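You operate a simulated robot arm through the tools that you are given. There is no shell and no other tool. Be economical: measure what you need, move in short steps, check, and stop when the job is done.

The job below is to be done with a simulated robot arm. You get a single attempt, and the scene is never put back.

Task
Try both big plugged balls with the coupler; draw flat the one that reads under the green.
Fine: green-band ball first; tap shut before the coupler moves; the firm ball keeps its air; coupler back on its peg.

It is judged by the outcome, as a careful person would: the job done as asked, and still so three seconds after it is handed in. It fails if anything else is knocked over, pushed out of place, dropped, spilled or broken.

Robot
A 6-joint arm with a two-finger parallel gripper, fixed in place. Base frame: the origin is at the foot of the arm, x ahead of it, y to its left, z up; the work surface is at about z = 0.8. Readings come in m, rad, newtons and seconds.
With the tool pointing down near the work surface it reaches from about 0.12 to 0.84 m from the base axis. Its first joint turns from -2.007 to 2.007 rad. Payload 4.2 kg.
Tool frame: the origin (TCP) lies between the finger pads and is the grasp point; the fingertips stand 0.023 m ahead of it; z points along the fingers, y is the line along which they close. Largest opening 0.094 m; finger width 0.038, thickness 0.01; the body of the gripper, 0.054 by 0.096 m, starts 0.039 m behind the TCP.
Orientation is that of the tool frame in the base frame, as [roll, pitch, yaw] about the fixed x, y, z axes, in that order (R = Rz(yaw) Ry(pitch) Rx(roll)). With the fingers straight down and closing along the base's y, the tool's x points along the base's -x, its y along +y and its z along -z.

Tools
- The arm moves only by the tool apply_moves. Its argument "moves" is a list that holds one entry, the list of rows, each a list of 7 numbers: the shift along the tool's x, y, z in units of 150 mm (1.0 is 150 mm), then the turn, a rotation vector about the tool's x, y, z in units of 180 degrees (1.0 is 180 degrees), then the opening, from 0 (shut) to 1 (fully open). In form: [[[x, y, z, ax, ay, az, gripper], ...]]. A call has 1 to 8 rows; each row is the pose to reach, as a shift and turn from the pose commanded when the call began, along the tool's axes at that moment. A call with a number of a shift or a turn outside -1 to 1 is refused whole. A row lasts 0.2 s, in which the tool goes at most 0.05 m and 0.15 rad; a call with a longer step from one row to the next is refused whole, and so is a gripper value outside its range. A pose out of reach is approached as far as the arm can. The call stops where the force on the tool passes 40 N (or 10 N more than at its start, if that is more) or the arm is blocked; 0.2 s more then pass. The fingers move at their own pace (about 0.108 m/s each) and stop on an object; they squeeze with about 36 N. The grip force told is the motor's: it shows also when the fingers shut on nothing. Time passes only in rows, and 0.2 s behind the last, so rows that repeat a pose let the fingers close. The reply holds the time, the measured pose of the TCP, the force on the tool along the base axes, the opening and the grip force, in the units named above and with some noise, with the torque about the TCP (base axes, N m) and any sound that the robot's microphone picked up.
- Cameras (640 x 400 px; columns grow to the right, rows downward): "scene" is fixed at [0.2184, 0.5014, 1.617]; the picture's right is [-0.70, -0.71, 0.00], its down [-0.50, 0.49, -0.72] and it looks along [0.51, -0.50, -0.70] (base axes); focal length 288 px, centre (320, 200). "wrist" rides on the gripper at [0.086, 0.016, -0.074] in the tool frame; the picture's right is [-0.18, 0.98, 0.00], its down [-0.58, -0.11, -0.81] and it looks along [-0.79, -0.15, 0.59] (tool axes); focal length 243 px, centre (320, 200). There is no depth. A picture from a camera that has moved, and an enlarged one, comes with that camera's place and axes in the base frame and with its lens.
- grab_frame(camera): a new picture of that camera. The clock stands still meanwhile.
- move_column(by): slides the trunk up (or, below 0, down) by that many m; the arm rides with it, the base frame stays. It gives what a move gives, with no picture.
- close_up(camera, box): a new picture of the part [left, top, right, bottom] of that camera's present view, enlarged. The clock stands still meanwhile.
- sign_off(): hands the job in; it is judged then, once.

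Work in short steps. Places have to be worked out from the pictures, the camera data and where the tool is seen: move nearer, look again, correct. Check each grasp and each placing, and mend what went wrong. You have 120 turns and 84 pictures in all, those below and enlarged ones among them. Open the gripper and draw the arm clear of the work before you hand the job in, unless the task says otherwise; then end with one line.

The tools are called after "Request:" as a command line: name --argument value ..., lists and objects as JSON in quotes. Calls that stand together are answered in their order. apply_moves: Moves the arm, as the interface text tells. Its arguments: {"type":"object","properties":{"moves":{"type":"array"}},"required":["moves"]} The other tools are called the same way: move_column (by) slides the trunk up or down; grab_frame (camera) takes a picture; close_up (camera, box) takes an enlarged picture of a part of a camera's view; sign_off () hands the job in.

At the start:

```text
time_s: 0.0
eef_pos: [0.5428, -0.2649, 1.2935]
tool_rot: [3.141, 0.001, -3.141]
force: [1.1, -0.7, -0.3]
wrist_torque: [-0.04, -0.03, -0.02]
opening: 0.094
grip_force: 0.0
trunk travel left (down, up): [-0.85, 0.14]
```

scene: 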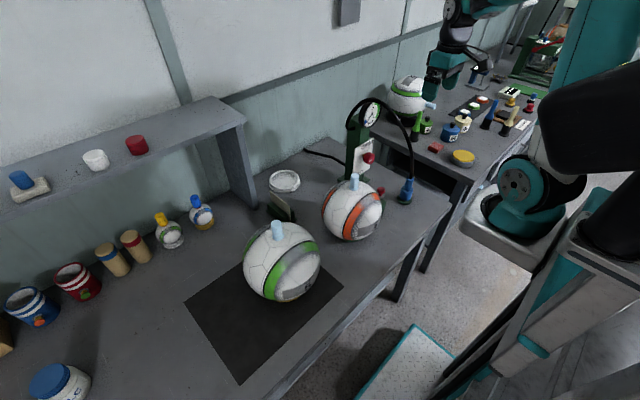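
wrist: 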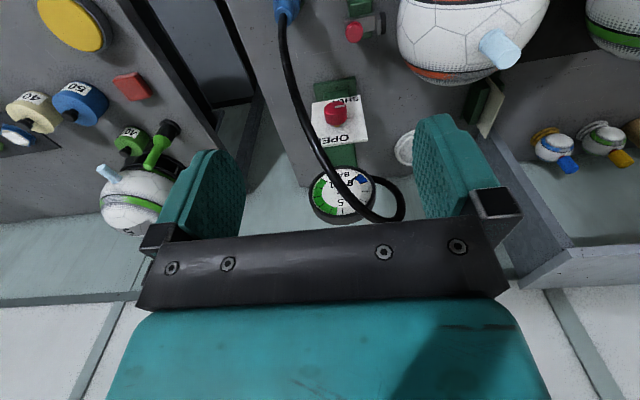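

I start by looking closely at the gauge station and the balls.

Request:
close_up --camera "scene" --box '[230, 80, 450, 310]'

Request:
close_up --camera "wrist" --box '[260, 0, 460, 230]'

Request:
close_up --camera "scene" --box '[330, 80, 430, 210]'

```text
1.74 times, centred on (340, 195) of scene
camera zoom: at [0.2184, 0.5014, 1.617], right [-0.7, -0.71, 0.0], down [-0.5, 0.49, -0.72], along [0.51, -0.5, -0.7], focal length 502 px, centre (285, 209)
```

zoom: 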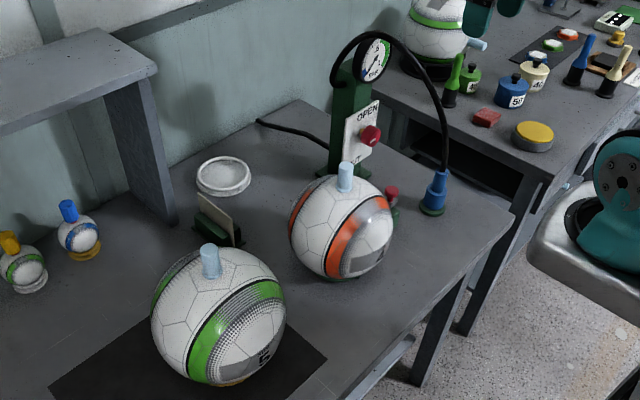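

```text
1.74 times, centred on (360, 115) of wrist
camera zoom: at [0.4566, -0.249, 1.3687], right [0.18, 0.98, 0.0], down [0.58, -0.11, 0.81], along [0.79, -0.15, -0.59], focal length 422 px, centre (250, 348)
```

zoom: 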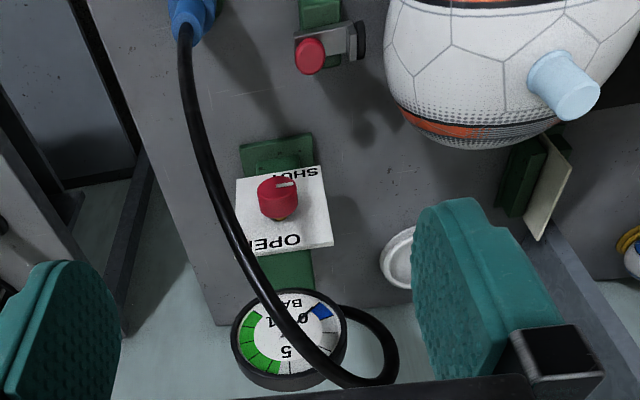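

```text
3.08 times, centred on (380, 145) of scene
camera zoom: at [0.2184, 0.5014, 1.617], right [-0.7, -0.71, 0.0], down [-0.5, 0.49, -0.72], along [0.51, -0.5, -0.7], focal length 887 px, centre (135, 369)
```

zoom: 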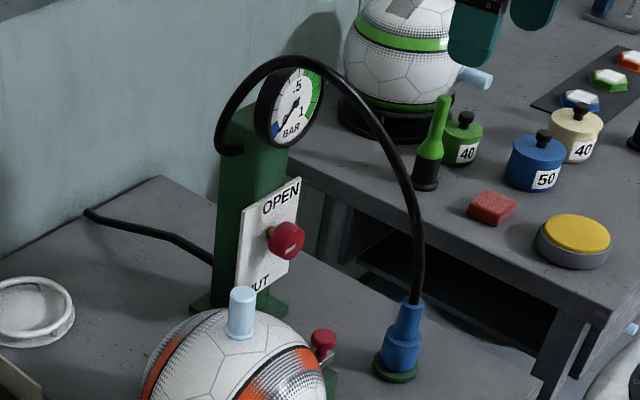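

Tap, coupler and balls are located roughly. I look closer at the red-button box and the card before moving.

Request:
close_up --camera "scene" --box '[260, 160, 340, 240]'

Request:
close_up --camera "wrist" --box '[260, 0, 420, 100]'

Request:
close_up --camera "wrist" --box '[300, 80, 400, 230]'

```text
5.00 times, centred on (300, 200) of scene
camera zoom: at [0.2184, 0.5014, 1.617], right [-0.7, -0.71, 0.0], down [-0.5, 0.49, -0.72], along [0.51, -0.5, -0.7], focal length 1442 px, centre (420, 200)
```

zoom: 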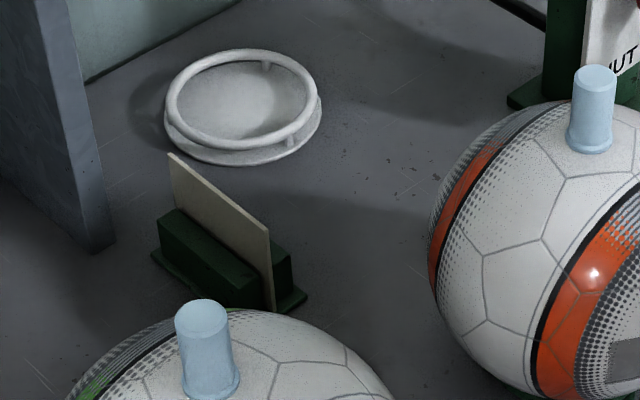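

```text
4.00 times, centred on (340, 50) of wrist
camera zoom: at [0.4566, -0.249, 1.3687], right [0.18, 0.98, 0.0], down [0.58, -0.11, 0.81], along [0.79, -0.15, -0.59], focal length 970 px, centre (240, 800)
```

zoom: 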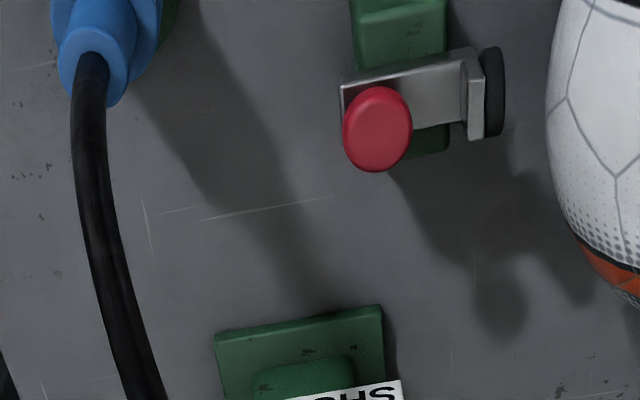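

```text
2.67 times, centred on (350, 155) of wrist
camera zoom: at [0.4566, -0.249, 1.3687], right [0.18, 0.98, 0.0], down [0.58, -0.11, 0.81], along [0.79, -0.15, -0.59], focal length 647 px, centre (240, 320)
```

zoom: 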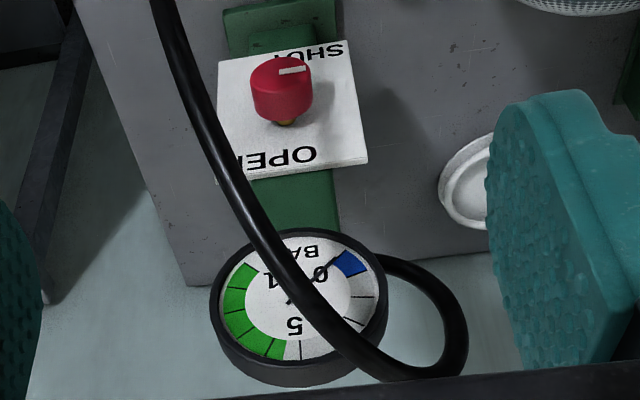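

The gauge's blue pip lies near zero and the green arc runs from about 0.5 to 1. I move back a bit and down for a straight look at the tap, keeping off the hose.

Request:
apply_moves --moves '[[[0.1, 0, 0.25, 0, 0, 0, 1], [0.2, 0, 0.5, 0, 0, 0, 1], [0.3, 0, 0.75, 0, 0, 0, 1], [0.4, 0, 1.0, 0, 0, 0, 1]]]'

Request:
grab_frame --camera "wrist"

Request:
close_up --camera "wrist" --box '[290, 80, 410, 200]'

```text
time_s: 1.0
eef_pos: [0.4833, -0.2642, 1.1438]
tool_rot: [-3.141, -0.001, -3.14]
force: [-0.7, 0.3, -0.1]
wrist_torque: [0.01, -0.05, 0.01]
opening: 0.0939
grip_force: 0.0
trunk travel left (down, up): [-0.85, 0.14]
```

```text
75 pictures are left
camera wrist: at [0.3974, -0.2488, 1.2187], right [0.18, 0.98, 0.0], down [0.58, -0.11, 0.81], along [0.79, -0.15, -0.59], focal length 243 px, centre (320, 200)
```

wrist: 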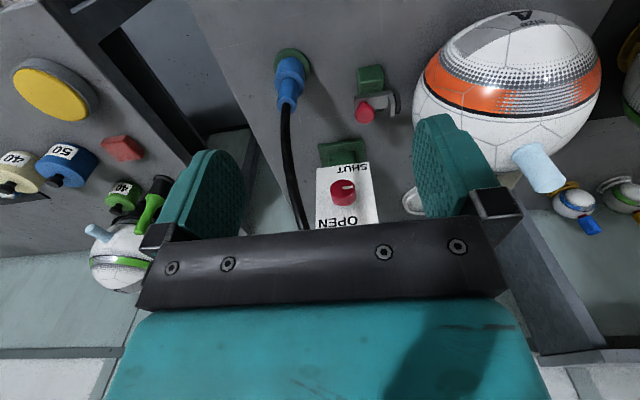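

```text
3.33 times, centred on (350, 140) of wrist
camera zoom: at [0.3974, -0.2488, 1.2187], right [0.18, 0.98, 0.0], down [0.58, -0.11, 0.81], along [0.79, -0.15, -0.59], focal length 809 px, centre (220, 400)
```

zoom: 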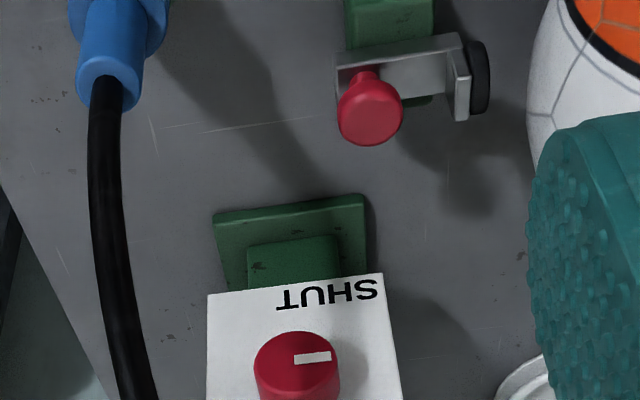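

The knob's mark looks sideways from this tilt, so I pitch the wrist for a face-on view of the tap plate.

Request:
apply_moves --moves '[[[-0.03, 0.04, 0.2, 0, -0.04, 0, 1], [-0.06, 0.08, 0.4, 0, -0.08, 0, 1], [-0.1, 0.12, 0.6, 0, -0.12, 0, 1], [-0.14, 0.16, 0.8, 0, -0.16, 0, 1], [-0.18, 0.187, 1.0, 0, -0.2, 0, 1]]]'

Request:
grab_frame --camera "wrist"

Request:
close_up --camera "wrist" --box '[250, 80, 410, 240]'

```text
time_s: 2.2
eef_pos: [0.5168, -0.2444, 0.9871]
tool_rot: [3.14, 0.628, -3.141]
force: [-0.4, 0.1, -0.2]
wrist_torque: [-0.06, 0.01, -0.01]
opening: 0.0942
grip_force: 0.1
out of reach, approached as far as the arm can: row 3, 4, 5
trunk travel left (down, up): [-0.85, 0.14]
```

```text
73 pictures are left
camera wrist: at [0.4038, -0.2284, 0.9971], right [0.15, 0.98, 0.11], down [0.0, -0.11, 0.99], along [0.99, -0.15, -0.01], focal length 243 px, centre (320, 200)
```

wrist: 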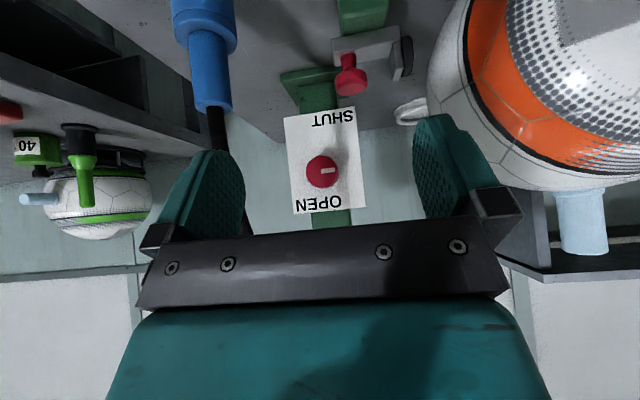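

```text
2.50 times, centred on (330, 160) of wrist
camera zoom: at [0.4038, -0.2284, 0.9971], right [0.15, 0.98, 0.11], down [0.0, -0.11, 0.99], along [0.99, -0.15, -0.01], focal length 606 px, centre (295, 300)
```

zoom: 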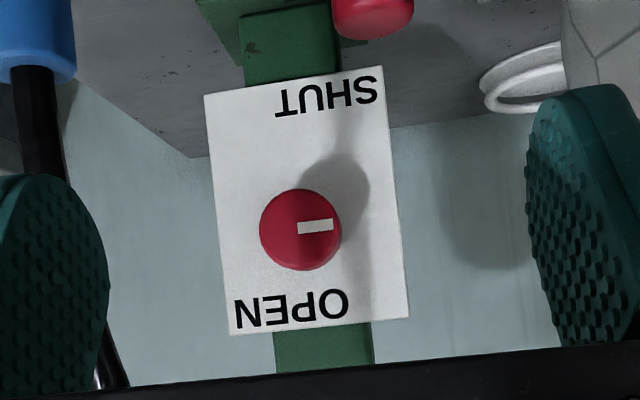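

The mark points to the SHUT side (lower-left label as seen from the front), so I take the tap as shut for now. Let me see how the arm stands, since some rows were reported out of reach.

Request:
grab_frame --camera "scene"

```text
71 pictures are left
```

scene: 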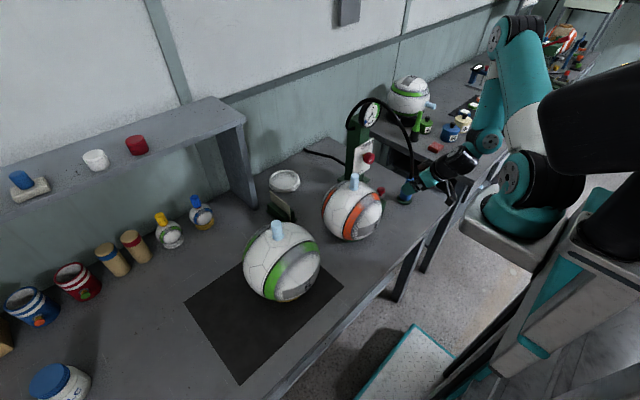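

I tilt further (to about 55°) so the hose has room above the coupler, and move to a stand-off in front of it.

Request:
apply_moves --moves '[[[0.07, -0.19, 0.05, 0, -0.035, 0, 1], [0.14, -0.38, 0.1, 0, -0.07, 0, 1], [0.21, -0.58, 0.15, 0, -0.1056, 0, 1]]]'

Request:
grab_frame --camera "wrist"

Request:
close_up --camera "scene" --box '[360, 140, 480, 220]'

```text
time_s: 3.0
eef_pos: [0.5058, -0.3305, 0.9513]
tool_rot: [3.141, 0.962, -3.14]
force: [-0.1, 1.3, 0.8]
wrist_torque: [-0.04, 0.02, -0.01]
opening: 0.0941
grip_force: 0.1
trunk travel left (down, up): [-0.85, 0.14]
```

```text
70 pictures are left
camera wrist: at [0.3961, -0.3158, 0.9241], right [0.1, 0.98, 0.15], down [-0.33, -0.11, 0.94], along [0.94, -0.15, 0.31], focal length 243 px, centre (320, 200)
```

wrist: 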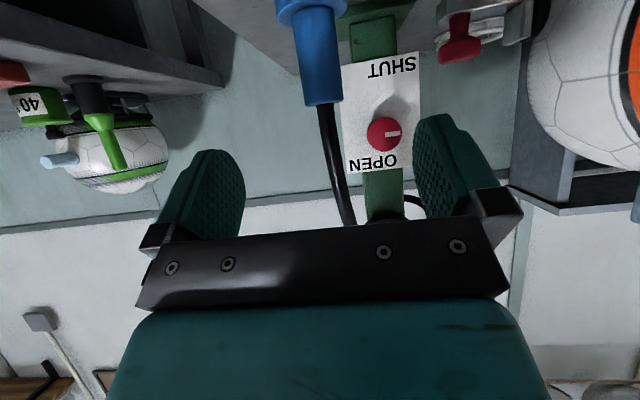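

```text
5.00 times, centred on (420, 180) of scene
camera zoom: at [0.2184, 0.5014, 1.617], right [-0.7, -0.71, 0.0], down [-0.5, 0.49, -0.72], along [0.51, -0.5, -0.7], focal length 1442 px, centre (-180, 300)
```

zoom: 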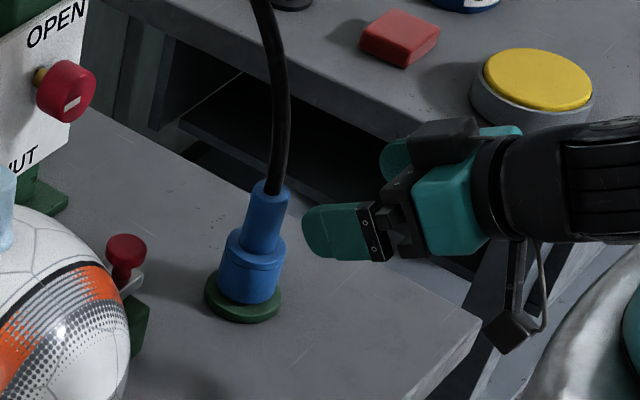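

Coupler axis reads about (0.578, -0.332), neck z 0.87–0.913. I advance along the fingers with the gripper open.

Request:
apply_moves --moves '[[[0.014, -0.003, 0.2, 0, 0, 0, 1], [0.028, -0.006, 0.4, 0, 0, 0, 1], [0.041, -0.01, 0.615, 0, 0, 0, 1]]]'

Request:
grab_frame --camera "wrist"

Request:
close_up --camera "scene" --box '[360, 140, 480, 220]'

```text
time_s: 3.8
eef_pos: [0.5788, -0.332, 0.894]
tool_rot: [3.139, 0.96, 3.14]
force: [0.4, 0.4, 0.0]
wrist_torque: [0.04, -0.01, -0.04]
opening: 0.0942
grip_force: 0.1
trunk travel left (down, up): [-0.85, 0.14]
```

```text
68 pictures are left
camera wrist: at [0.4682, -0.3165, 0.8664], right [0.11, 0.98, 0.15], down [-0.33, -0.11, 0.94], along [0.94, -0.15, 0.31], focal length 243 px, centre (320, 200)
```

wrist: 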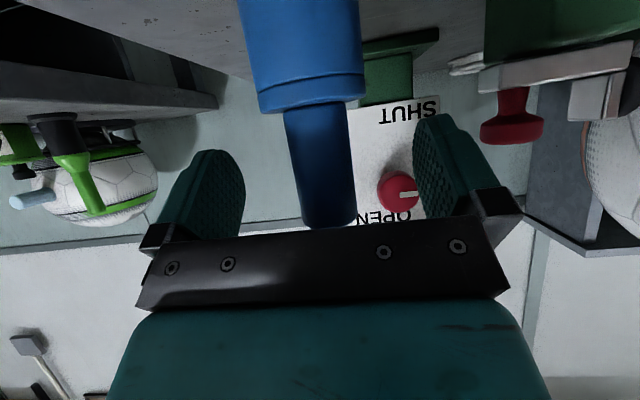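

```text
5.00 times, centred on (420, 180) of scene
camera zoom: at [0.2184, 0.5014, 1.617], right [-0.7, -0.71, 0.0], down [-0.5, 0.49, -0.72], along [0.51, -0.5, -0.7], focal length 1442 px, centre (-180, 300)
```

zoom: 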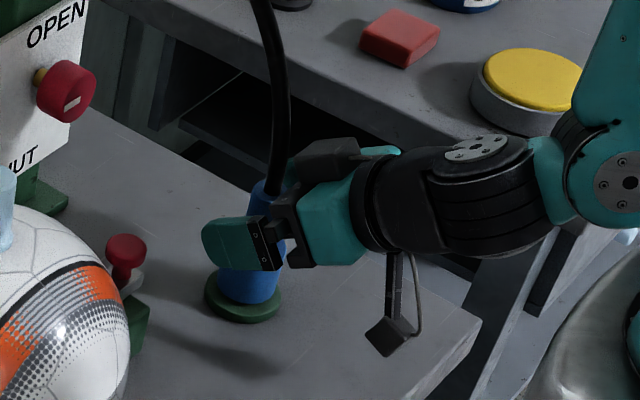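

The neck sits between the pads; I close on it.

Request:
apply_moves --moves '[[[0, 0, 0, 0, 0, 0, 0], [0, 0, 0, 0, 0, 0, 0], [0, 0, 0, 0, 0, 0, 0]]]'

Request:
grab_frame --camera "wrist"

```text
time_s: 4.6
eef_pos: [0.5773, -0.3324, 0.8939]
tool_rot: [3.141, 0.959, -3.142]
force: [0.3, -0.9, 0.1]
wrist_torque: [-0.02, 0.0, 0.01]
opening: 0.027
grip_force: 36.1
trunk travel left (down, up): [-0.85, 0.14]
```

```text
66 pictures are left
camera wrist: at [0.4684, -0.3164, 0.8663], right [0.1, 0.98, 0.15], down [-0.33, -0.11, 0.94], along [0.94, -0.15, 0.31], focal length 243 px, centre (320, 200)
```

wrist: 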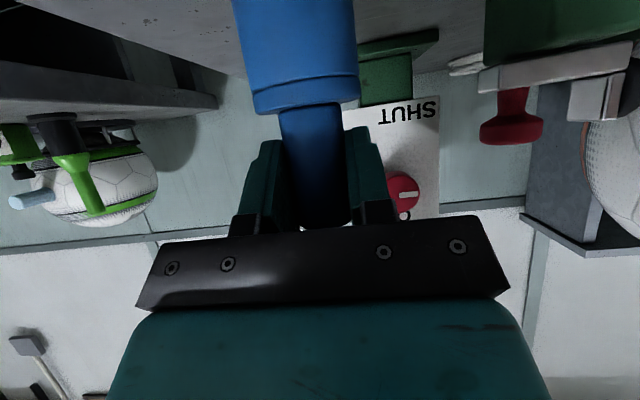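

Firm grip. I lift straight up in small rows and check.

Request:
apply_moves --moves '[[[-0.109, 0, -0.0765, 0, 0, 0, 0], [-0.273, 0, -0.191, 0, 0, 0, 0], [-0.5, 0, -0.35, 0, 0, 0, 0], [-0.73, 0, -0.51, 0, 0, 0, 0], [-0.96, 0, -0.67, 0, 0, 0, 0]]]'

Request:
grab_frame --camera "scene"

```text
time_s: 5.8
eef_pos: [0.5785, -0.3325, 1.0699]
tool_rot: [3.141, 0.96, 3.141]
force: [0.6, 0.0, -0.8]
wrist_torque: [0.01, -0.01, 0.01]
opening: 0.0265
grip_force: 36.4
trunk travel left (down, up): [-0.85, 0.14]
```

```text
65 pictures are left
```

scene: 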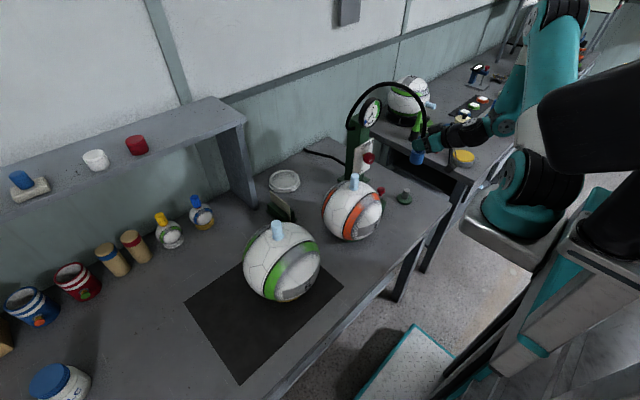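

Coupler is off the peg cleanly. I rise to about z 1.19 and then move in +y toward the green-band ball.

Request:
apply_moves --moves '[[[-0.22, 0, -0.153, 0, 0, 0, 0], [-0.44, 0, -0.306, 0, 0, 0, 0], [-0.655, 0, -0.459, 0, 0, 0, 0], [-0.655, 0.3, -0.459, 0, 0, 0, 0], [-0.655, 0.6, -0.459, 0, 0, 0, 0], [-0.655, 0.9, -0.459, 0, 0, 0, 0]]]'

Request:
apply_moves --moves '[[[0, 0.3, 0, 0, 0, 0, 0], [0, 0.6, 0, 0, 0, 0, 0], [0, 0.9, 0, 0, 0, 0, 0]]]'

Request:
grab_frame --camera "scene"

Request:
grab_frame --camera "wrist"

```text
time_s: 7.2
eef_pos: [0.6089, -0.2096, 1.1958]
tool_rot: [3.14, 0.959, -3.142]
force: [0.5, -0.8, -0.6]
wrist_torque: [0.04, -0.03, 0.04]
opening: 0.0267
grip_force: 36.0
out of reach, approached as far as the arm can: row 5, 6
trunk travel left (down, up): [-0.85, 0.14]
```

```text
time_s: 8.0
eef_pos: [0.632, -0.0771, 1.1989]
tool_rot: [3.141, 0.961, 3.141]
force: [0.9, -1.0, -0.2]
wrist_torque: [0.0, 0.0, 0.05]
opening: 0.0269
grip_force: 35.8
out of reach, approached as far as the arm can: row 1, 2, 3
trunk travel left (down, up): [-0.85, 0.14]
```

```text
64 pictures are left
```

scene: 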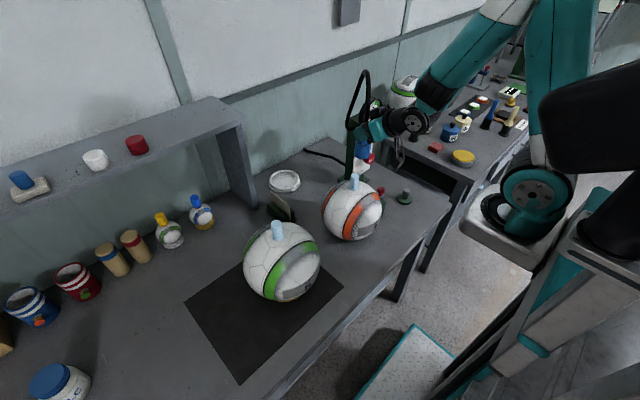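

```text
63 pictures are left
camera wrist: at [0.5225, -0.0621, 1.1709], right [0.11, 0.98, 0.15], down [-0.33, -0.11, 0.94], along [0.94, -0.15, 0.31], focal length 243 px, centre (320, 200)
```

wrist: 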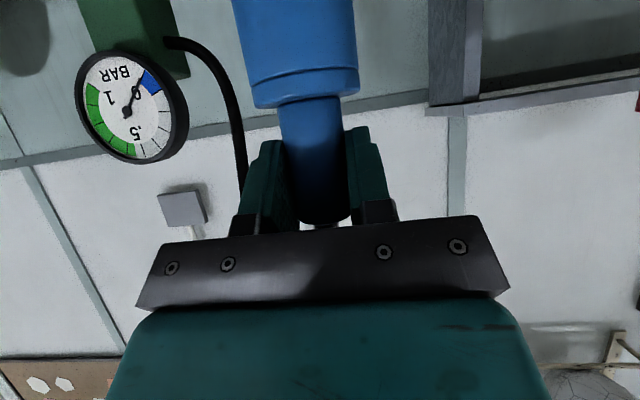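

The coupler rides fine; the arm is limited on the inside here, pushing x to 0.63, which is acceptable. I continue +y toward the green-band ball.

Request:
apply_moves --moves '[[[0, 0.3, 0, 0, 0, 0, 0], [0, 0.6, 0, 0, 0, 0, 0], [0, 0.95, 0, 0, 0, 0, 0]]]'

Request:
apply_moves --moves '[[[0, 0.3, 0, 0, 0, 0, 0], [0, 0.6, 0, 0, 0, 0, 0], [0, 0.95, 0, 0, 0, 0, 0]]]'

Request:
close_up --camera "scene" --box '[220, 80, 420, 320]'

Request:
grab_frame --camera "wrist"

```text
refused: row 3 steps farther than a row can; nothing moved
```

```text
refused: row 3 steps farther than a row can; nothing moved
```

```text
1.67 times, centred on (320, 200) of scene
camera zoom: at [0.2184, 0.5014, 1.617], right [-0.7, -0.71, 0.0], down [-0.5, 0.49, -0.72], along [0.51, -0.5, -0.7], focal length 481 px, centre (320, 200)
```

zoom: 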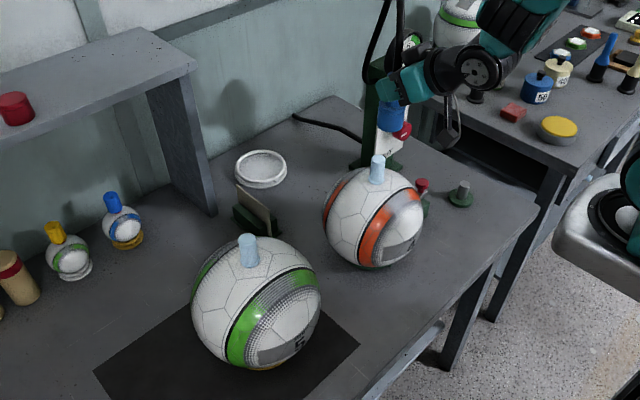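

```text
61 pictures are left
camera wrist: at [0.5225, -0.0621, 1.1709], right [0.11, 0.98, 0.15], down [-0.33, -0.11, 0.94], along [0.94, -0.15, 0.31], focal length 243 px, centre (320, 200)
```

wrist: 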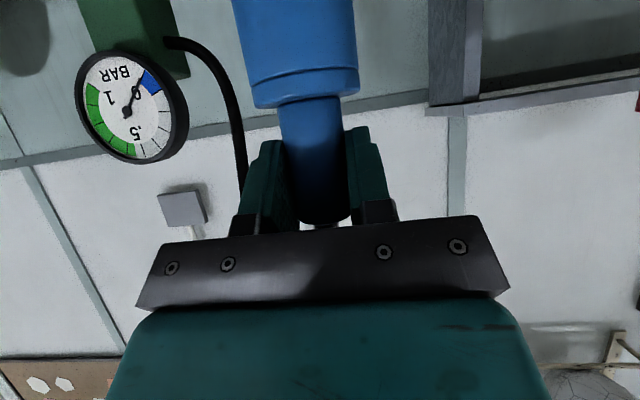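

Last step was over the row limit; I redo it with smaller rows.

Request:
apply_moves --moves '[[[0, 0.3, 0, 0, 0, 0, 0], [0, 0.6, 0, 0, 0, 0, 0], [0, 0.9, 0, 0, 0, 0, 0], [0, 1.0, 0, 0, 0, 0, 0]]]'

Request:
apply_moves --moves '[[[0, 0.3, 0, 0, 0, 0, 0], [0, 0.6, 0, 0, 0, 0, 0], [0, 0.9, 0, 0, 0, 0, 0], [0, 1.0, 0, 0, 0, 0, 0]]]'

Request:
close_up --camera "scene" --box '[200, 100, 360, 300]'

Request:
grab_frame --camera "wrist"

```text
time_s: 9.0
eef_pos: [0.6333, 0.0755, 1.1984]
tool_rot: [3.141, 0.96, 3.141]
force: [-0.1, 0.6, 0.2]
wrist_torque: [0.02, 0.01, 0.02]
opening: 0.0268
grip_force: 36.1
trunk travel left (down, up): [-0.85, 0.14]
```

```text
time_s: 10.0
eef_pos: [0.6334, 0.226, 1.1984]
tool_rot: [-3.14, 0.96, -3.14]
force: [0.1, 0.5, -0.4]
wrist_torque: [-0.03, -0.04, 0.07]
opening: 0.0269
grip_force: 35.4
trunk travel left (down, up): [-0.85, 0.14]
```

```text
2.00 times, centred on (280, 200) of scene
camera zoom: at [0.2184, 0.5014, 1.617], right [-0.7, -0.71, 0.0], down [-0.5, 0.49, -0.72], along [0.51, -0.5, -0.7], focal length 577 px, centre (400, 200)
```

zoom: 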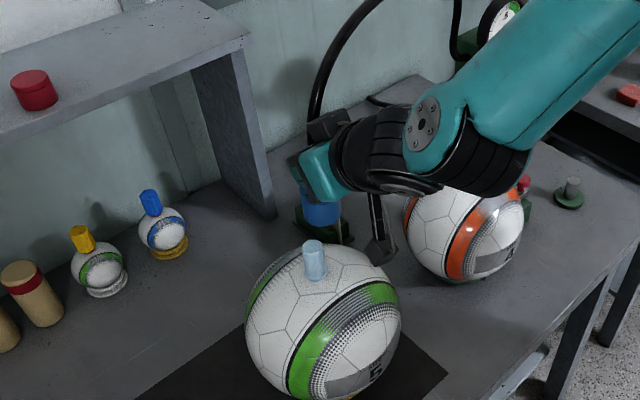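

```text
59 pictures are left
camera wrist: at [0.5232, 0.2405, 1.171], right [0.11, 0.98, 0.15], down [-0.33, -0.11, 0.94], along [0.94, -0.15, 0.31], focal length 243 px, centre (320, 200)
```

wrist: 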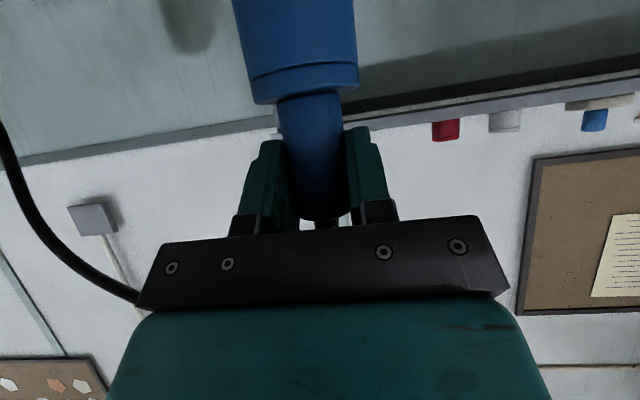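

The scene view gives the green plug near (0.62, 0.256), top z ≈ 1.09. For a second view I shift the coupler to the gap between the balls and lower it so the wrist camera can see the plug.

Request:
apply_moves --moves '[[[0, -0.27, 0, 0, 0, 0, 0], [0, -0.54, 0, 0, 0, 0, 0], [0.18, -0.54, 0.125, 0, 0, 0, 0], [0.36, -0.54, 0.25, 0, 0, 0, 0], [0.535, -0.54, 0.375, 0, 0, 0, 0]]]'

Request:
grab_frame --camera "wrist"

Request:
close_up --camera "scene" --box '[240, 140, 360, 260]'

```text
time_s: 11.2
eef_pos: [0.6316, 0.1443, 1.1003]
tool_rot: [3.14, 0.96, -3.141]
force: [-0.7, -0.4, -0.4]
wrist_torque: [0.03, 0.02, 0.03]
opening: 0.0268
grip_force: 35.9
trunk travel left (down, up): [-0.85, 0.14]
```

```text
58 pictures are left
camera wrist: at [0.5214, 0.159, 1.0734], right [0.1, 0.98, 0.15], down [-0.33, -0.11, 0.94], along [0.94, -0.15, 0.31], focal length 243 px, centre (320, 200)
```

wrist: 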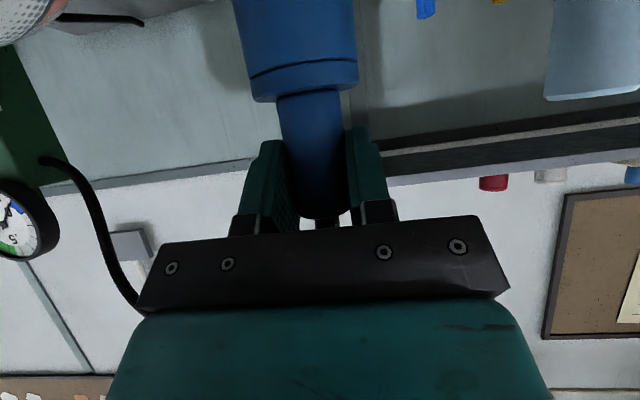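

```text
3.33 times, centred on (300, 200) of scene
camera zoom: at [0.2184, 0.5014, 1.617], right [-0.7, -0.71, 0.0], down [-0.5, 0.49, -0.72], along [0.51, -0.5, -0.7], focal length 961 px, centre (387, 200)
```

zoom: 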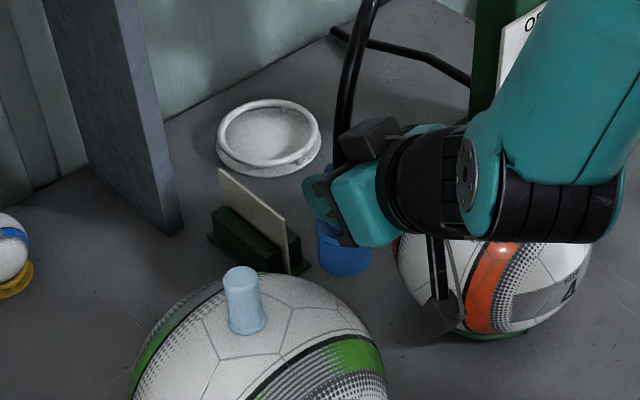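

The plug's left edge shows at the upper right of the wrist view, giving about (0.627, 0.248), top ≈1.08. I raise slightly and shift +y to get the whole plug in view for a better fix.

Request:
apply_moves --moves '[[[-0.164, 0, -0.115, 0, 0, 0, 0], [-0.164, 0.2, -0.115, 0, 0, 0, 0]]]'

Request:
grab_frame --camera "wrist"

```text
time_s: 11.8
eef_pos: [0.6307, 0.175, 1.1309]
tool_rot: [-3.141, 0.961, 3.142]
force: [0.2, -0.3, -0.2]
wrist_torque: [-0.02, 0.02, 0.02]
opening: 0.0267
grip_force: 35.9
trunk travel left (down, up): [-0.85, 0.14]
```

```text
56 pictures are left
camera wrist: at [0.5214, 0.1899, 1.1033], right [0.1, 0.98, 0.15], down [-0.33, -0.11, 0.94], along [0.94, -0.15, 0.31], focal length 243 px, centre (320, 200)
```

wrist: 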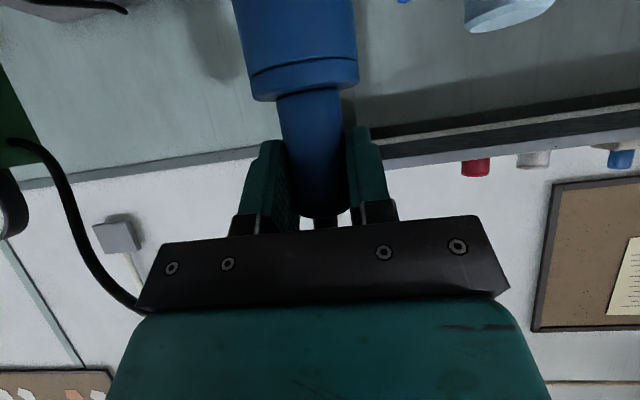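

Both views agree: plug top at about (0.627, 0.248, 1.080). I rise to 1.19, move above it and check.

Request:
apply_moves --moves '[[[-0.164, 0, -0.115, 0, 0, 0, 0], [-0.328, 0, -0.23, 0, 0, 0, 0], [-0.32, 0.25, -0.24, 0, 0, 0, 0], [-0.314, 0.487, -0.25, 0, 0, 0, 0], [-0.314, 0.487, -0.25, 0, 0, 0, 0]]]'

Request:
close_up --camera "scene" --box '[240, 140, 340, 260]'

```text
time_s: 13.0
eef_pos: [0.6296, 0.2475, 1.1923]
tool_rot: [3.141, 0.96, 3.14]
force: [1.1, 0.3, -0.9]
wrist_torque: [-0.03, 0.0, -0.01]
opening: 0.0269
grip_force: 35.6
trunk travel left (down, up): [-0.85, 0.14]
```

```text
3.33 times, centred on (290, 200) of scene
camera zoom: at [0.2184, 0.5014, 1.617], right [-0.7, -0.71, 0.0], down [-0.5, 0.49, -0.72], along [0.51, -0.5, -0.7], focal length 961 px, centre (420, 200)
```

zoom: 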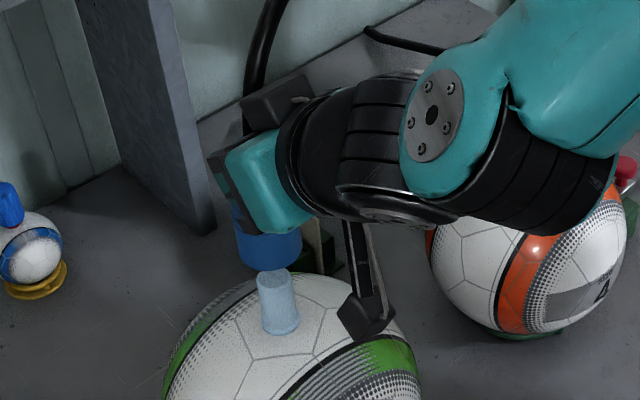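

Alignment looks right. I lower to z ≈1.15 (about 2 cm of engagement) and check.

Request:
apply_moves --moves '[[[0.06, 0.003, 0.024, 0, 0, 0, 0], [0.12, 0.003, 0.066, 0, 0, 0, 0], [0.18, 0.003, 0.108, 0, 0, 0, 0], [0.24, 0.003, 0.148, 0, 0, 0, 0]]]'

Request:
close_up --camera "scene" --box '[240, 140, 340, 260]'

```text
time_s: 14.0
eef_pos: [0.6252, 0.2458, 1.1457]
tool_rot: [-3.136, 0.957, -3.133]
force: [0.6, 0.6, -0.7]
wrist_torque: [0.07, -0.01, 0.0]
opening: 0.0266
grip_force: 36.8
trunk travel left (down, up): [-0.85, 0.14]
```

```text
3.33 times, centred on (290, 200) of scene
camera zoom: at [0.2184, 0.5014, 1.617], right [-0.7, -0.71, 0.0], down [-0.5, 0.49, -0.72], along [0.51, -0.5, -0.7], focal length 961 px, centre (420, 200)
```

zoom: 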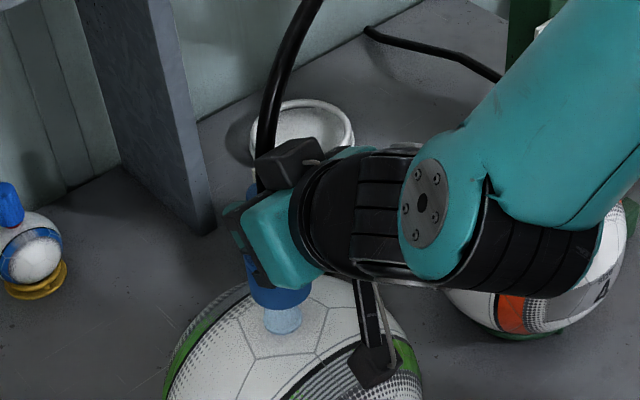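

The skirt is over the plug with no force. I lower further in small rows until it seats.

Request:
apply_moves --moves '[[[0.04, 0, 0.028, 0, 0, 0, 0], [0.08, 0, 0.056, 0, 0, 0, 0], [0.12, 0, 0.084, 0, 0, 0, 0], [0.15, 0, 0.105, 0, 0, 0, 0]]]'

Request:
close_up --camera "scene" --box '[240, 140, 340, 260]'

Request:
grab_frame --camera "wrist"

```text
time_s: 15.0
eef_pos: [0.6255, 0.2487, 1.1231]
tool_rot: [3.139, 0.96, -3.141]
force: [1.2, 1.4, -0.6]
wrist_torque: [0.11, -0.06, 0.0]
opening: 0.0268
grip_force: 36.2
trunk travel left (down, up): [-0.85, 0.14]
```

```text
3.33 times, centred on (290, 200) of scene
camera zoom: at [0.2184, 0.5014, 1.617], right [-0.7, -0.71, 0.0], down [-0.5, 0.49, -0.72], along [0.51, -0.5, -0.7], focal length 961 px, centre (420, 200)
```

zoom: 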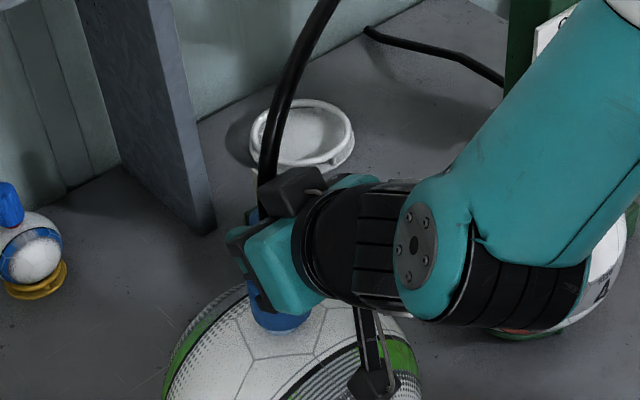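

```text
52 pictures are left
camera wrist: at [0.5155, 0.2633, 1.0951], right [0.1, 0.98, 0.15], down [-0.33, -0.11, 0.94], along [0.94, -0.15, 0.31], focal length 243 px, centre (320, 200)
```

wrist: 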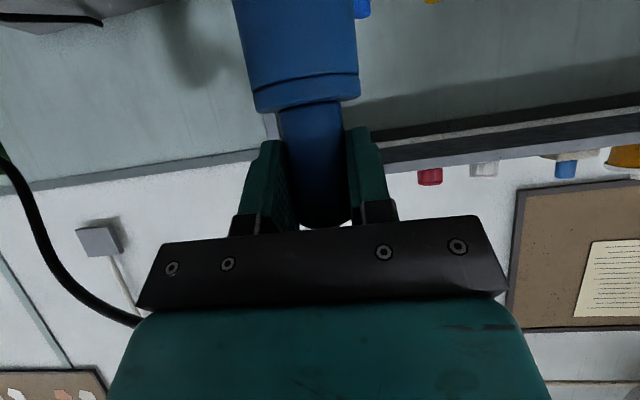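

Almost seated and still no reaction. I ease down another centimetre to feel the seat.

Request:
apply_moves --moves '[[[0.014, 0, 0.0095, 0, 0, 0, 0], [0.028, 0, 0.019, 0, 0, 0, 0], [0.042, 0, 0.0285, 0, 0, 0, 0], [0.055, 0, 0.038, 0, 0, 0, 0]]]'

Request:
grab_frame --camera "scene"

```text
time_s: 16.0
eef_pos: [0.625, 0.2476, 1.1161]
tool_rot: [3.137, 0.967, 3.138]
force: [0.4, 1.7, 38.7]
wrist_torque: [0.11, -0.05, -0.02]
opening: 0.0269
grip_force: 36.0
trunk travel left (down, up): [-0.85, 0.14]
```

```text
51 pictures are left
```

scene: 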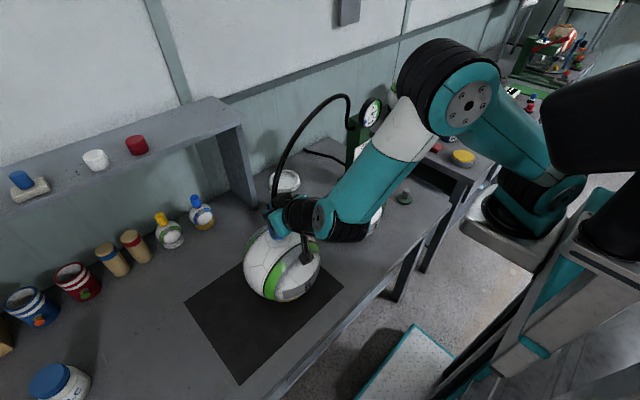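

Seated (38 N felt). I ease the push off by a couple of millimetres and read the gauge.

Request:
apply_moves --moves '[[[-0.018, 0, -0.012, 0, 0, 0, 0], [-0.018, 0, -0.012, 0, 0, 0, 0]]]'

Request:
close_up --camera "scene" --box '[350, 90, 400, 140]'

```text
time_s: 16.6
eef_pos: [0.6247, 0.2475, 1.1151]
tool_rot: [-3.14, 0.963, 3.141]
force: [0.4, 3.2, 25.3]
wrist_torque: [0.45, -0.29, -0.02]
opening: 0.0264
grip_force: 35.9
trunk travel left (down, up): [-0.85, 0.14]
```

```text
8.00 times, centred on (375, 115) of scene
camera zoom: at [0.2184, 0.5014, 1.617], right [-0.7, -0.71, 0.0], down [-0.5, 0.49, -0.72], along [0.51, -0.5, -0.7], focal length 2307 px, centre (-120, 880)
```

zoom: 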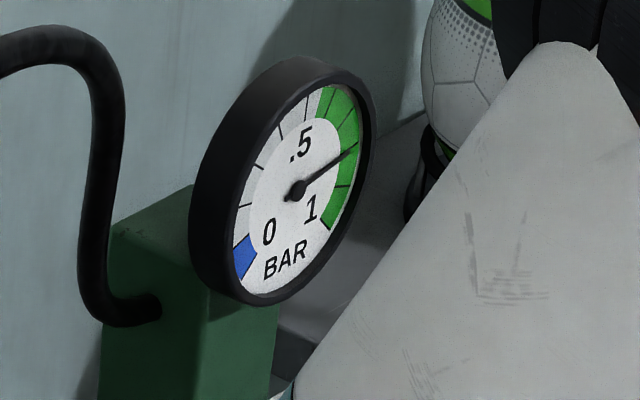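

The green-band ball reads well inside the green (~0.8), so it is firm. The tap is untouched; I lift the coupler straight off.

Request:
apply_moves --moves '[[[-0.055, 0, -0.038, 0, 0, 0, 0], [-0.16, 0, -0.115, 0, 0, 0, 0], [-0.27, 0, -0.19, 0, 0, 0, 0], [-0.38, 0, -0.267, 0, 0, 0, 0], [-0.48, 0, -0.336, 0, 0, 0, 0]]]'

Request:
close_up --camera "scene" --box '[200, 60, 440, 320]'

```text
time_s: 17.8
eef_pos: [0.6261, 0.2483, 1.2027]
tool_rot: [-3.141, 0.959, -3.139]
force: [1.0, 0.4, -0.9]
wrist_torque: [0.01, -0.01, 0.0]
opening: 0.0271
grip_force: 35.7
trunk travel left (down, up): [-0.85, 0.14]
```

```text
1.54 times, centred on (320, 190) of scene
camera zoom: at [0.2184, 0.5014, 1.617], right [-0.7, -0.71, 0.0], down [-0.5, 0.49, -0.72], along [0.51, -0.5, -0.7], focal length 444 px, centre (320, 215)
```

zoom: 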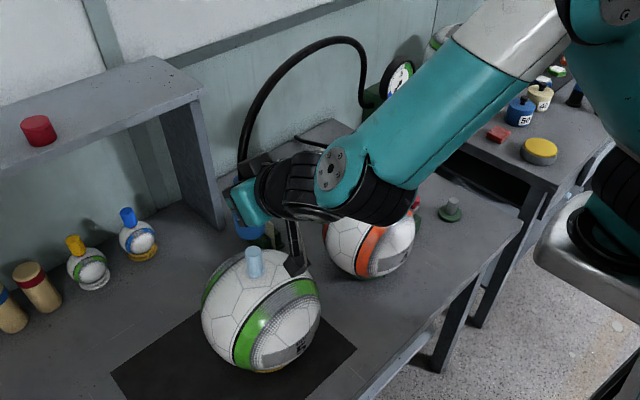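

Ball and plug undisturbed. Orange plug estimate is (0.629, -0.052), top ≈1.052; I move there in -y.

Request:
apply_moves --moves '[[[0, -0.3, 0, 0, 0, 0, 0], [0, -0.6, 0, 0, 0, 0, 0], [0, -0.9, 0, 0, 0, 0, 0], [0, -1.0, 0, 0, 0, 0, 0]]]'

Request:
apply_moves --moves '[[[0, -0.25, 0, 0, 0, 0, 0], [0.05, -0.5, 0.06, 0, 0, 0, 0], [0.1, -0.7, 0.1, 0, 0, 0, 0], [0.1, -0.7, 0.1, 0, 0, 0, 0]]]'

Request:
grab_frame --camera "wrist"

Request:
close_up --camera "scene" --box '[290, 110, 430, 250]'

```text
time_s: 18.8
eef_pos: [0.6261, 0.0963, 1.2008]
tool_rot: [-3.141, 0.959, 3.141]
force: [0.0, 0.2, -1.0]
wrist_torque: [-0.01, -0.02, 0.0]
opening: 0.0267
grip_force: 35.7
trunk travel left (down, up): [-0.85, 0.14]
```

```text
time_s: 19.8
eef_pos: [0.631, -0.0058, 1.1815]
tool_rot: [-3.141, 0.96, 3.141]
force: [-0.1, -0.7, -1.0]
wrist_torque: [0.0, 0.0, 0.01]
opening: 0.0269
grip_force: 35.1
trunk travel left (down, up): [-0.85, 0.14]
```

```text
48 pictures are left
camera wrist: at [0.5213, 0.0091, 1.1535], right [0.1, 0.98, 0.15], down [-0.33, -0.11, 0.94], along [0.94, -0.15, 0.31], focal length 243 px, centre (320, 200)
```

wrist: 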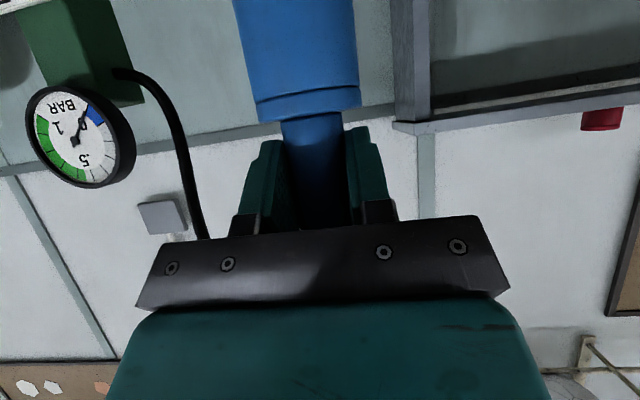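

```text
2.86 times, centred on (360, 180) of scene
camera zoom: at [0.2184, 0.5014, 1.617], right [-0.7, -0.71, 0.0], down [-0.5, 0.49, -0.72], along [0.51, -0.5, -0.7], focal length 824 px, centre (206, 257)
```

zoom: 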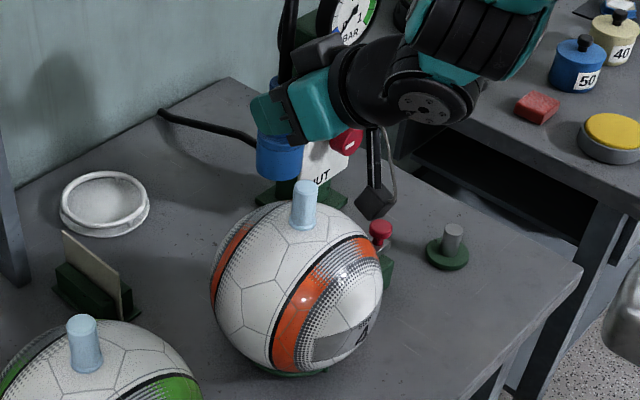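

I repeat the side-view trick: shift to the +y side of the orange plug and lower so the wrist camera sees its top.

Request:
apply_moves --moves '[[[0, 0.2, 0, 0, 0, 0, 0], [0.2, 0.2, 0.14, 0, 0, 0, 0], [0.42, 0.2, 0.294, 0, 0, 0, 0], [0.42, 0.2, 0.294, 0, 0, 0, 0]]]'

Request:
grab_frame --camera "wrist"

```text
time_s: 20.8
eef_pos: [0.6301, 0.022, 1.1033]
tool_rot: [3.14, 0.961, -3.141]
force: [-0.7, 0.7, -0.6]
wrist_torque: [0.01, 0.0, -0.02]
opening: 0.0266
grip_force: 36.5
trunk travel left (down, up): [-0.85, 0.14]
```

```text
46 pictures are left
camera wrist: at [0.5201, 0.0379, 1.0758], right [0.1, 0.98, 0.15], down [-0.33, -0.11, 0.94], along [0.94, -0.15, 0.31], focal length 243 px, centre (320, 200)
```

wrist: 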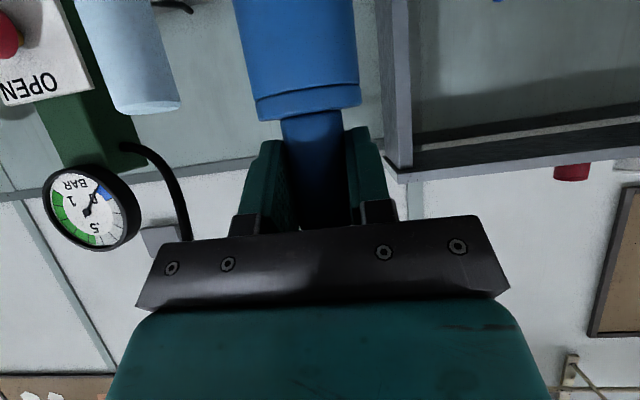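

Orange plug fixed at (0.628, -0.049), top 1.057. I rise, move over it, and start lowering.

Request:
apply_moves --moves '[[[-0.183, 0, -0.128, 0, 0, 0, 0], [-0.366, 0, -0.256, 0, 0, 0, 0], [-0.36, -0.24, -0.262, 0, 0, 0, 0], [-0.358, -0.471, -0.267, 0, 0, 0, 0], [-0.358, -0.471, -0.267, 0, 0, 0, 0]]]'

Request:
close_up --camera "scene" --box '[290, 110, 430, 250]'

```text
time_s: 22.0
eef_pos: [0.6326, -0.0475, 1.1747]
tool_rot: [-3.14, 0.96, -3.14]
force: [0.0, -0.2, -0.9]
wrist_torque: [-0.01, 0.01, 0.02]
opening: 0.0267
grip_force: 35.8
out of reach, approached as far as the arm can: row 4, 5
trunk travel left (down, up): [-0.85, 0.14]
```

```text
2.86 times, centred on (360, 180) of scene
camera zoom: at [0.2184, 0.5014, 1.617], right [-0.7, -0.71, 0.0], down [-0.5, 0.49, -0.72], along [0.51, -0.5, -0.7], focal length 824 px, centre (206, 257)
```

zoom: 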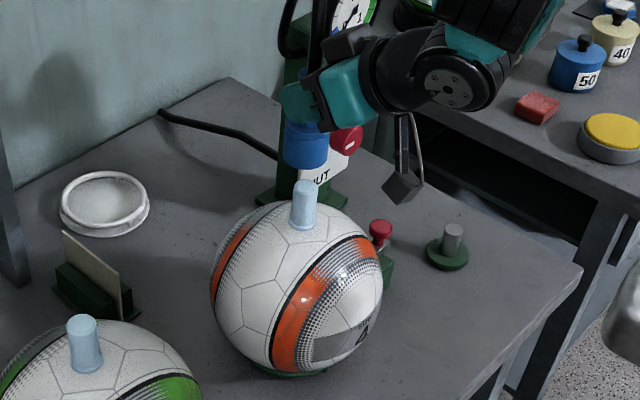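

Slightly inner-limited in x (4 mm). The limit relaxes lower down, so I lower to just above the plug while correcting x.

Request:
apply_moves --moves '[[[0.08, -0.007, 0.035, 0, 0, 0, 0], [0.154, -0.007, 0.07, 0, 0, 0, 0], [0.154, -0.007, 0.07, 0, 0, 0, 0]]]'

Request:
close_up --camera "scene" --box '[310, 130, 390, 210]'

```text
time_s: 22.8
eef_pos: [0.631, -0.0469, 1.149]
tool_rot: [-3.141, 0.96, -3.14]
force: [-0.1, -0.6, -1.1]
wrist_torque: [0.0, 0.01, 0.01]
opening: 0.0267
grip_force: 35.8
out of reach, approached as far as the arm can: row 1, 2, 3
trunk travel left (down, up): [-0.85, 0.14]
```

```text
5.00 times, centred on (350, 170) of scene
camera zoom: at [0.2184, 0.5014, 1.617], right [-0.7, -0.71, 0.0], down [-0.5, 0.49, -0.72], along [0.51, -0.5, -0.7], focal length 1442 px, centre (170, 350)
```

zoom: 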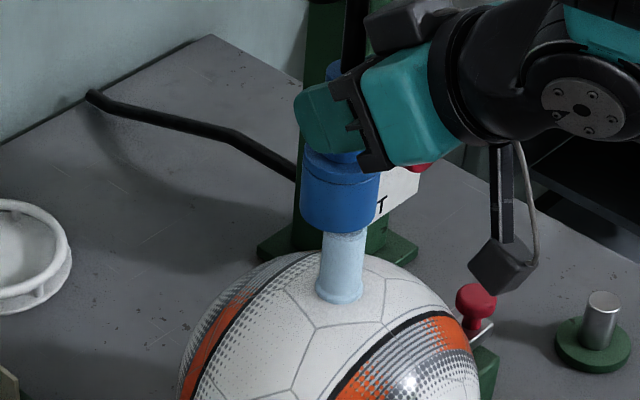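

Nearly aligned (within ~3 mm). I continue down gently with the remaining correction.

Request:
apply_moves --moves '[[[0.06, -0.012, 0.025, 0, 0, 0, 0], [0.12, -0.012, 0.06, 0, 0, 0, 0], [0.12, -0.012, 0.06, 0, 0, 0, 0]]]'

Request:
close_up --camera "scene" --box '[310, 130, 390, 210]'

```text
time_s: 23.6
eef_pos: [0.633, -0.0492, 1.1324]
tool_rot: [-3.14, 0.971, -3.137]
force: [8.9, -2.7, 38.0]
wrist_torque: [-0.68, -0.37, 0.11]
opening: 0.0268
grip_force: 35.6
trunk travel left (down, up): [-0.85, 0.14]
```

```text
5.00 times, centred on (350, 170) of scene
camera zoom: at [0.2184, 0.5014, 1.617], right [-0.7, -0.71, 0.0], down [-0.5, 0.49, -0.72], along [0.51, -0.5, -0.7], focal length 1442 px, centre (170, 350)
```

zoom: 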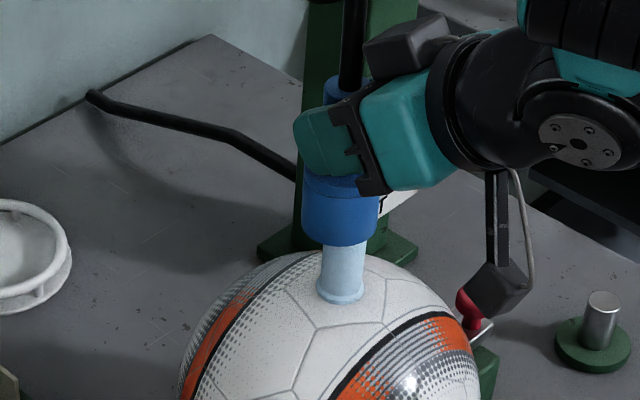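

It caught on the plug's rim because the arm can't come in enough in -x. Raising the trunk relaxes that inner limit, so I raise it 0.13 m (the coupler lifts straight off with it).

Request:
move_column --by 0.13

Request:
close_up --camera "scene" --box '[270, 80, 430, 240]'

```text
time_s: 25.2
eef_pos: [0.6312, -0.0481, 1.258]
tool_rot: [-3.141, 0.96, -3.141]
force: [-0.5, -0.5, -0.8]
wrist_torque: [0.01, -0.04, -0.02]
opening: 0.0266
grip_force: 36.5
trunk travel left (down, up): [-0.98, 0.01]
```

```text
2.50 times, centred on (350, 160) of scene
camera zoom: at [0.2184, 0.5014, 1.617], right [-0.7, -0.71, 0.0], down [-0.5, 0.49, -0.72], along [0.51, -0.5, -0.7], focal length 721 px, centre (245, 300)
```

zoom: 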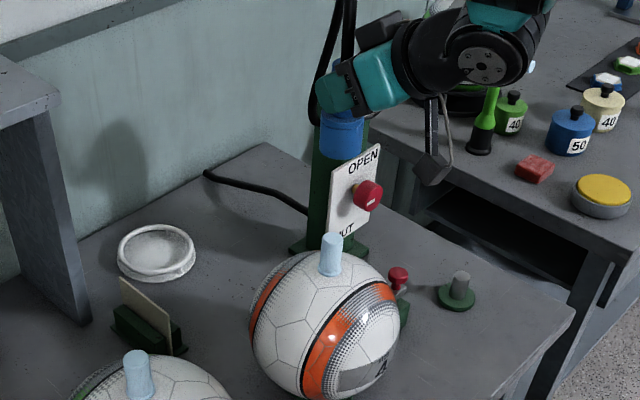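

Plug unmoved. I lower to z ≈1.165 with x corrected to 0.628.

Request:
apply_moves --moves '[[[0.17, -0.005, 0.1, 0, 0, 0, 0], [0.34, -0.005, 0.22, 0, 0, 0, 0], [0.52, -0.005, 0.336, 0, 0, 0, 0], [0.52, -0.005, 0.336, 0, 0, 0, 0]]]'

Request:
close_up --camera "scene" --box '[310, 130, 390, 210]'

```text
time_s: 26.2
eef_pos: [0.6297, -0.0505, 1.1657]
tool_rot: [3.141, 0.96, -3.141]
force: [0.0, 0.3, -0.6]
wrist_torque: [-0.01, 0.02, -0.01]
opening: 0.0264
grip_force: 35.9
trunk travel left (down, up): [-0.98, 0.01]
```

```text
5.00 times, centred on (350, 170) of scene
camera zoom: at [0.2184, 0.5014, 1.617], right [-0.7, -0.71, 0.0], down [-0.5, 0.49, -0.72], along [0.51, -0.5, -0.7], focal length 1442 px, centre (170, 350)
```

zoom: 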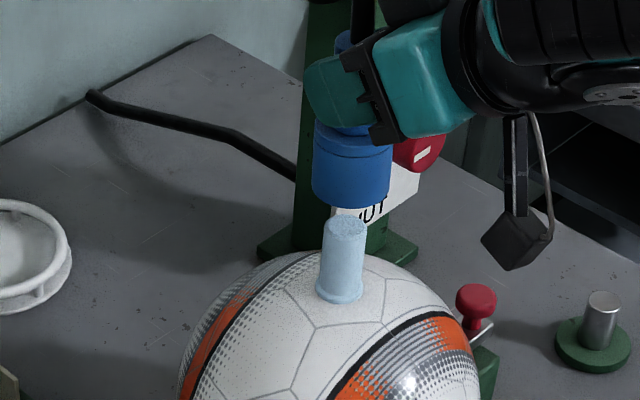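

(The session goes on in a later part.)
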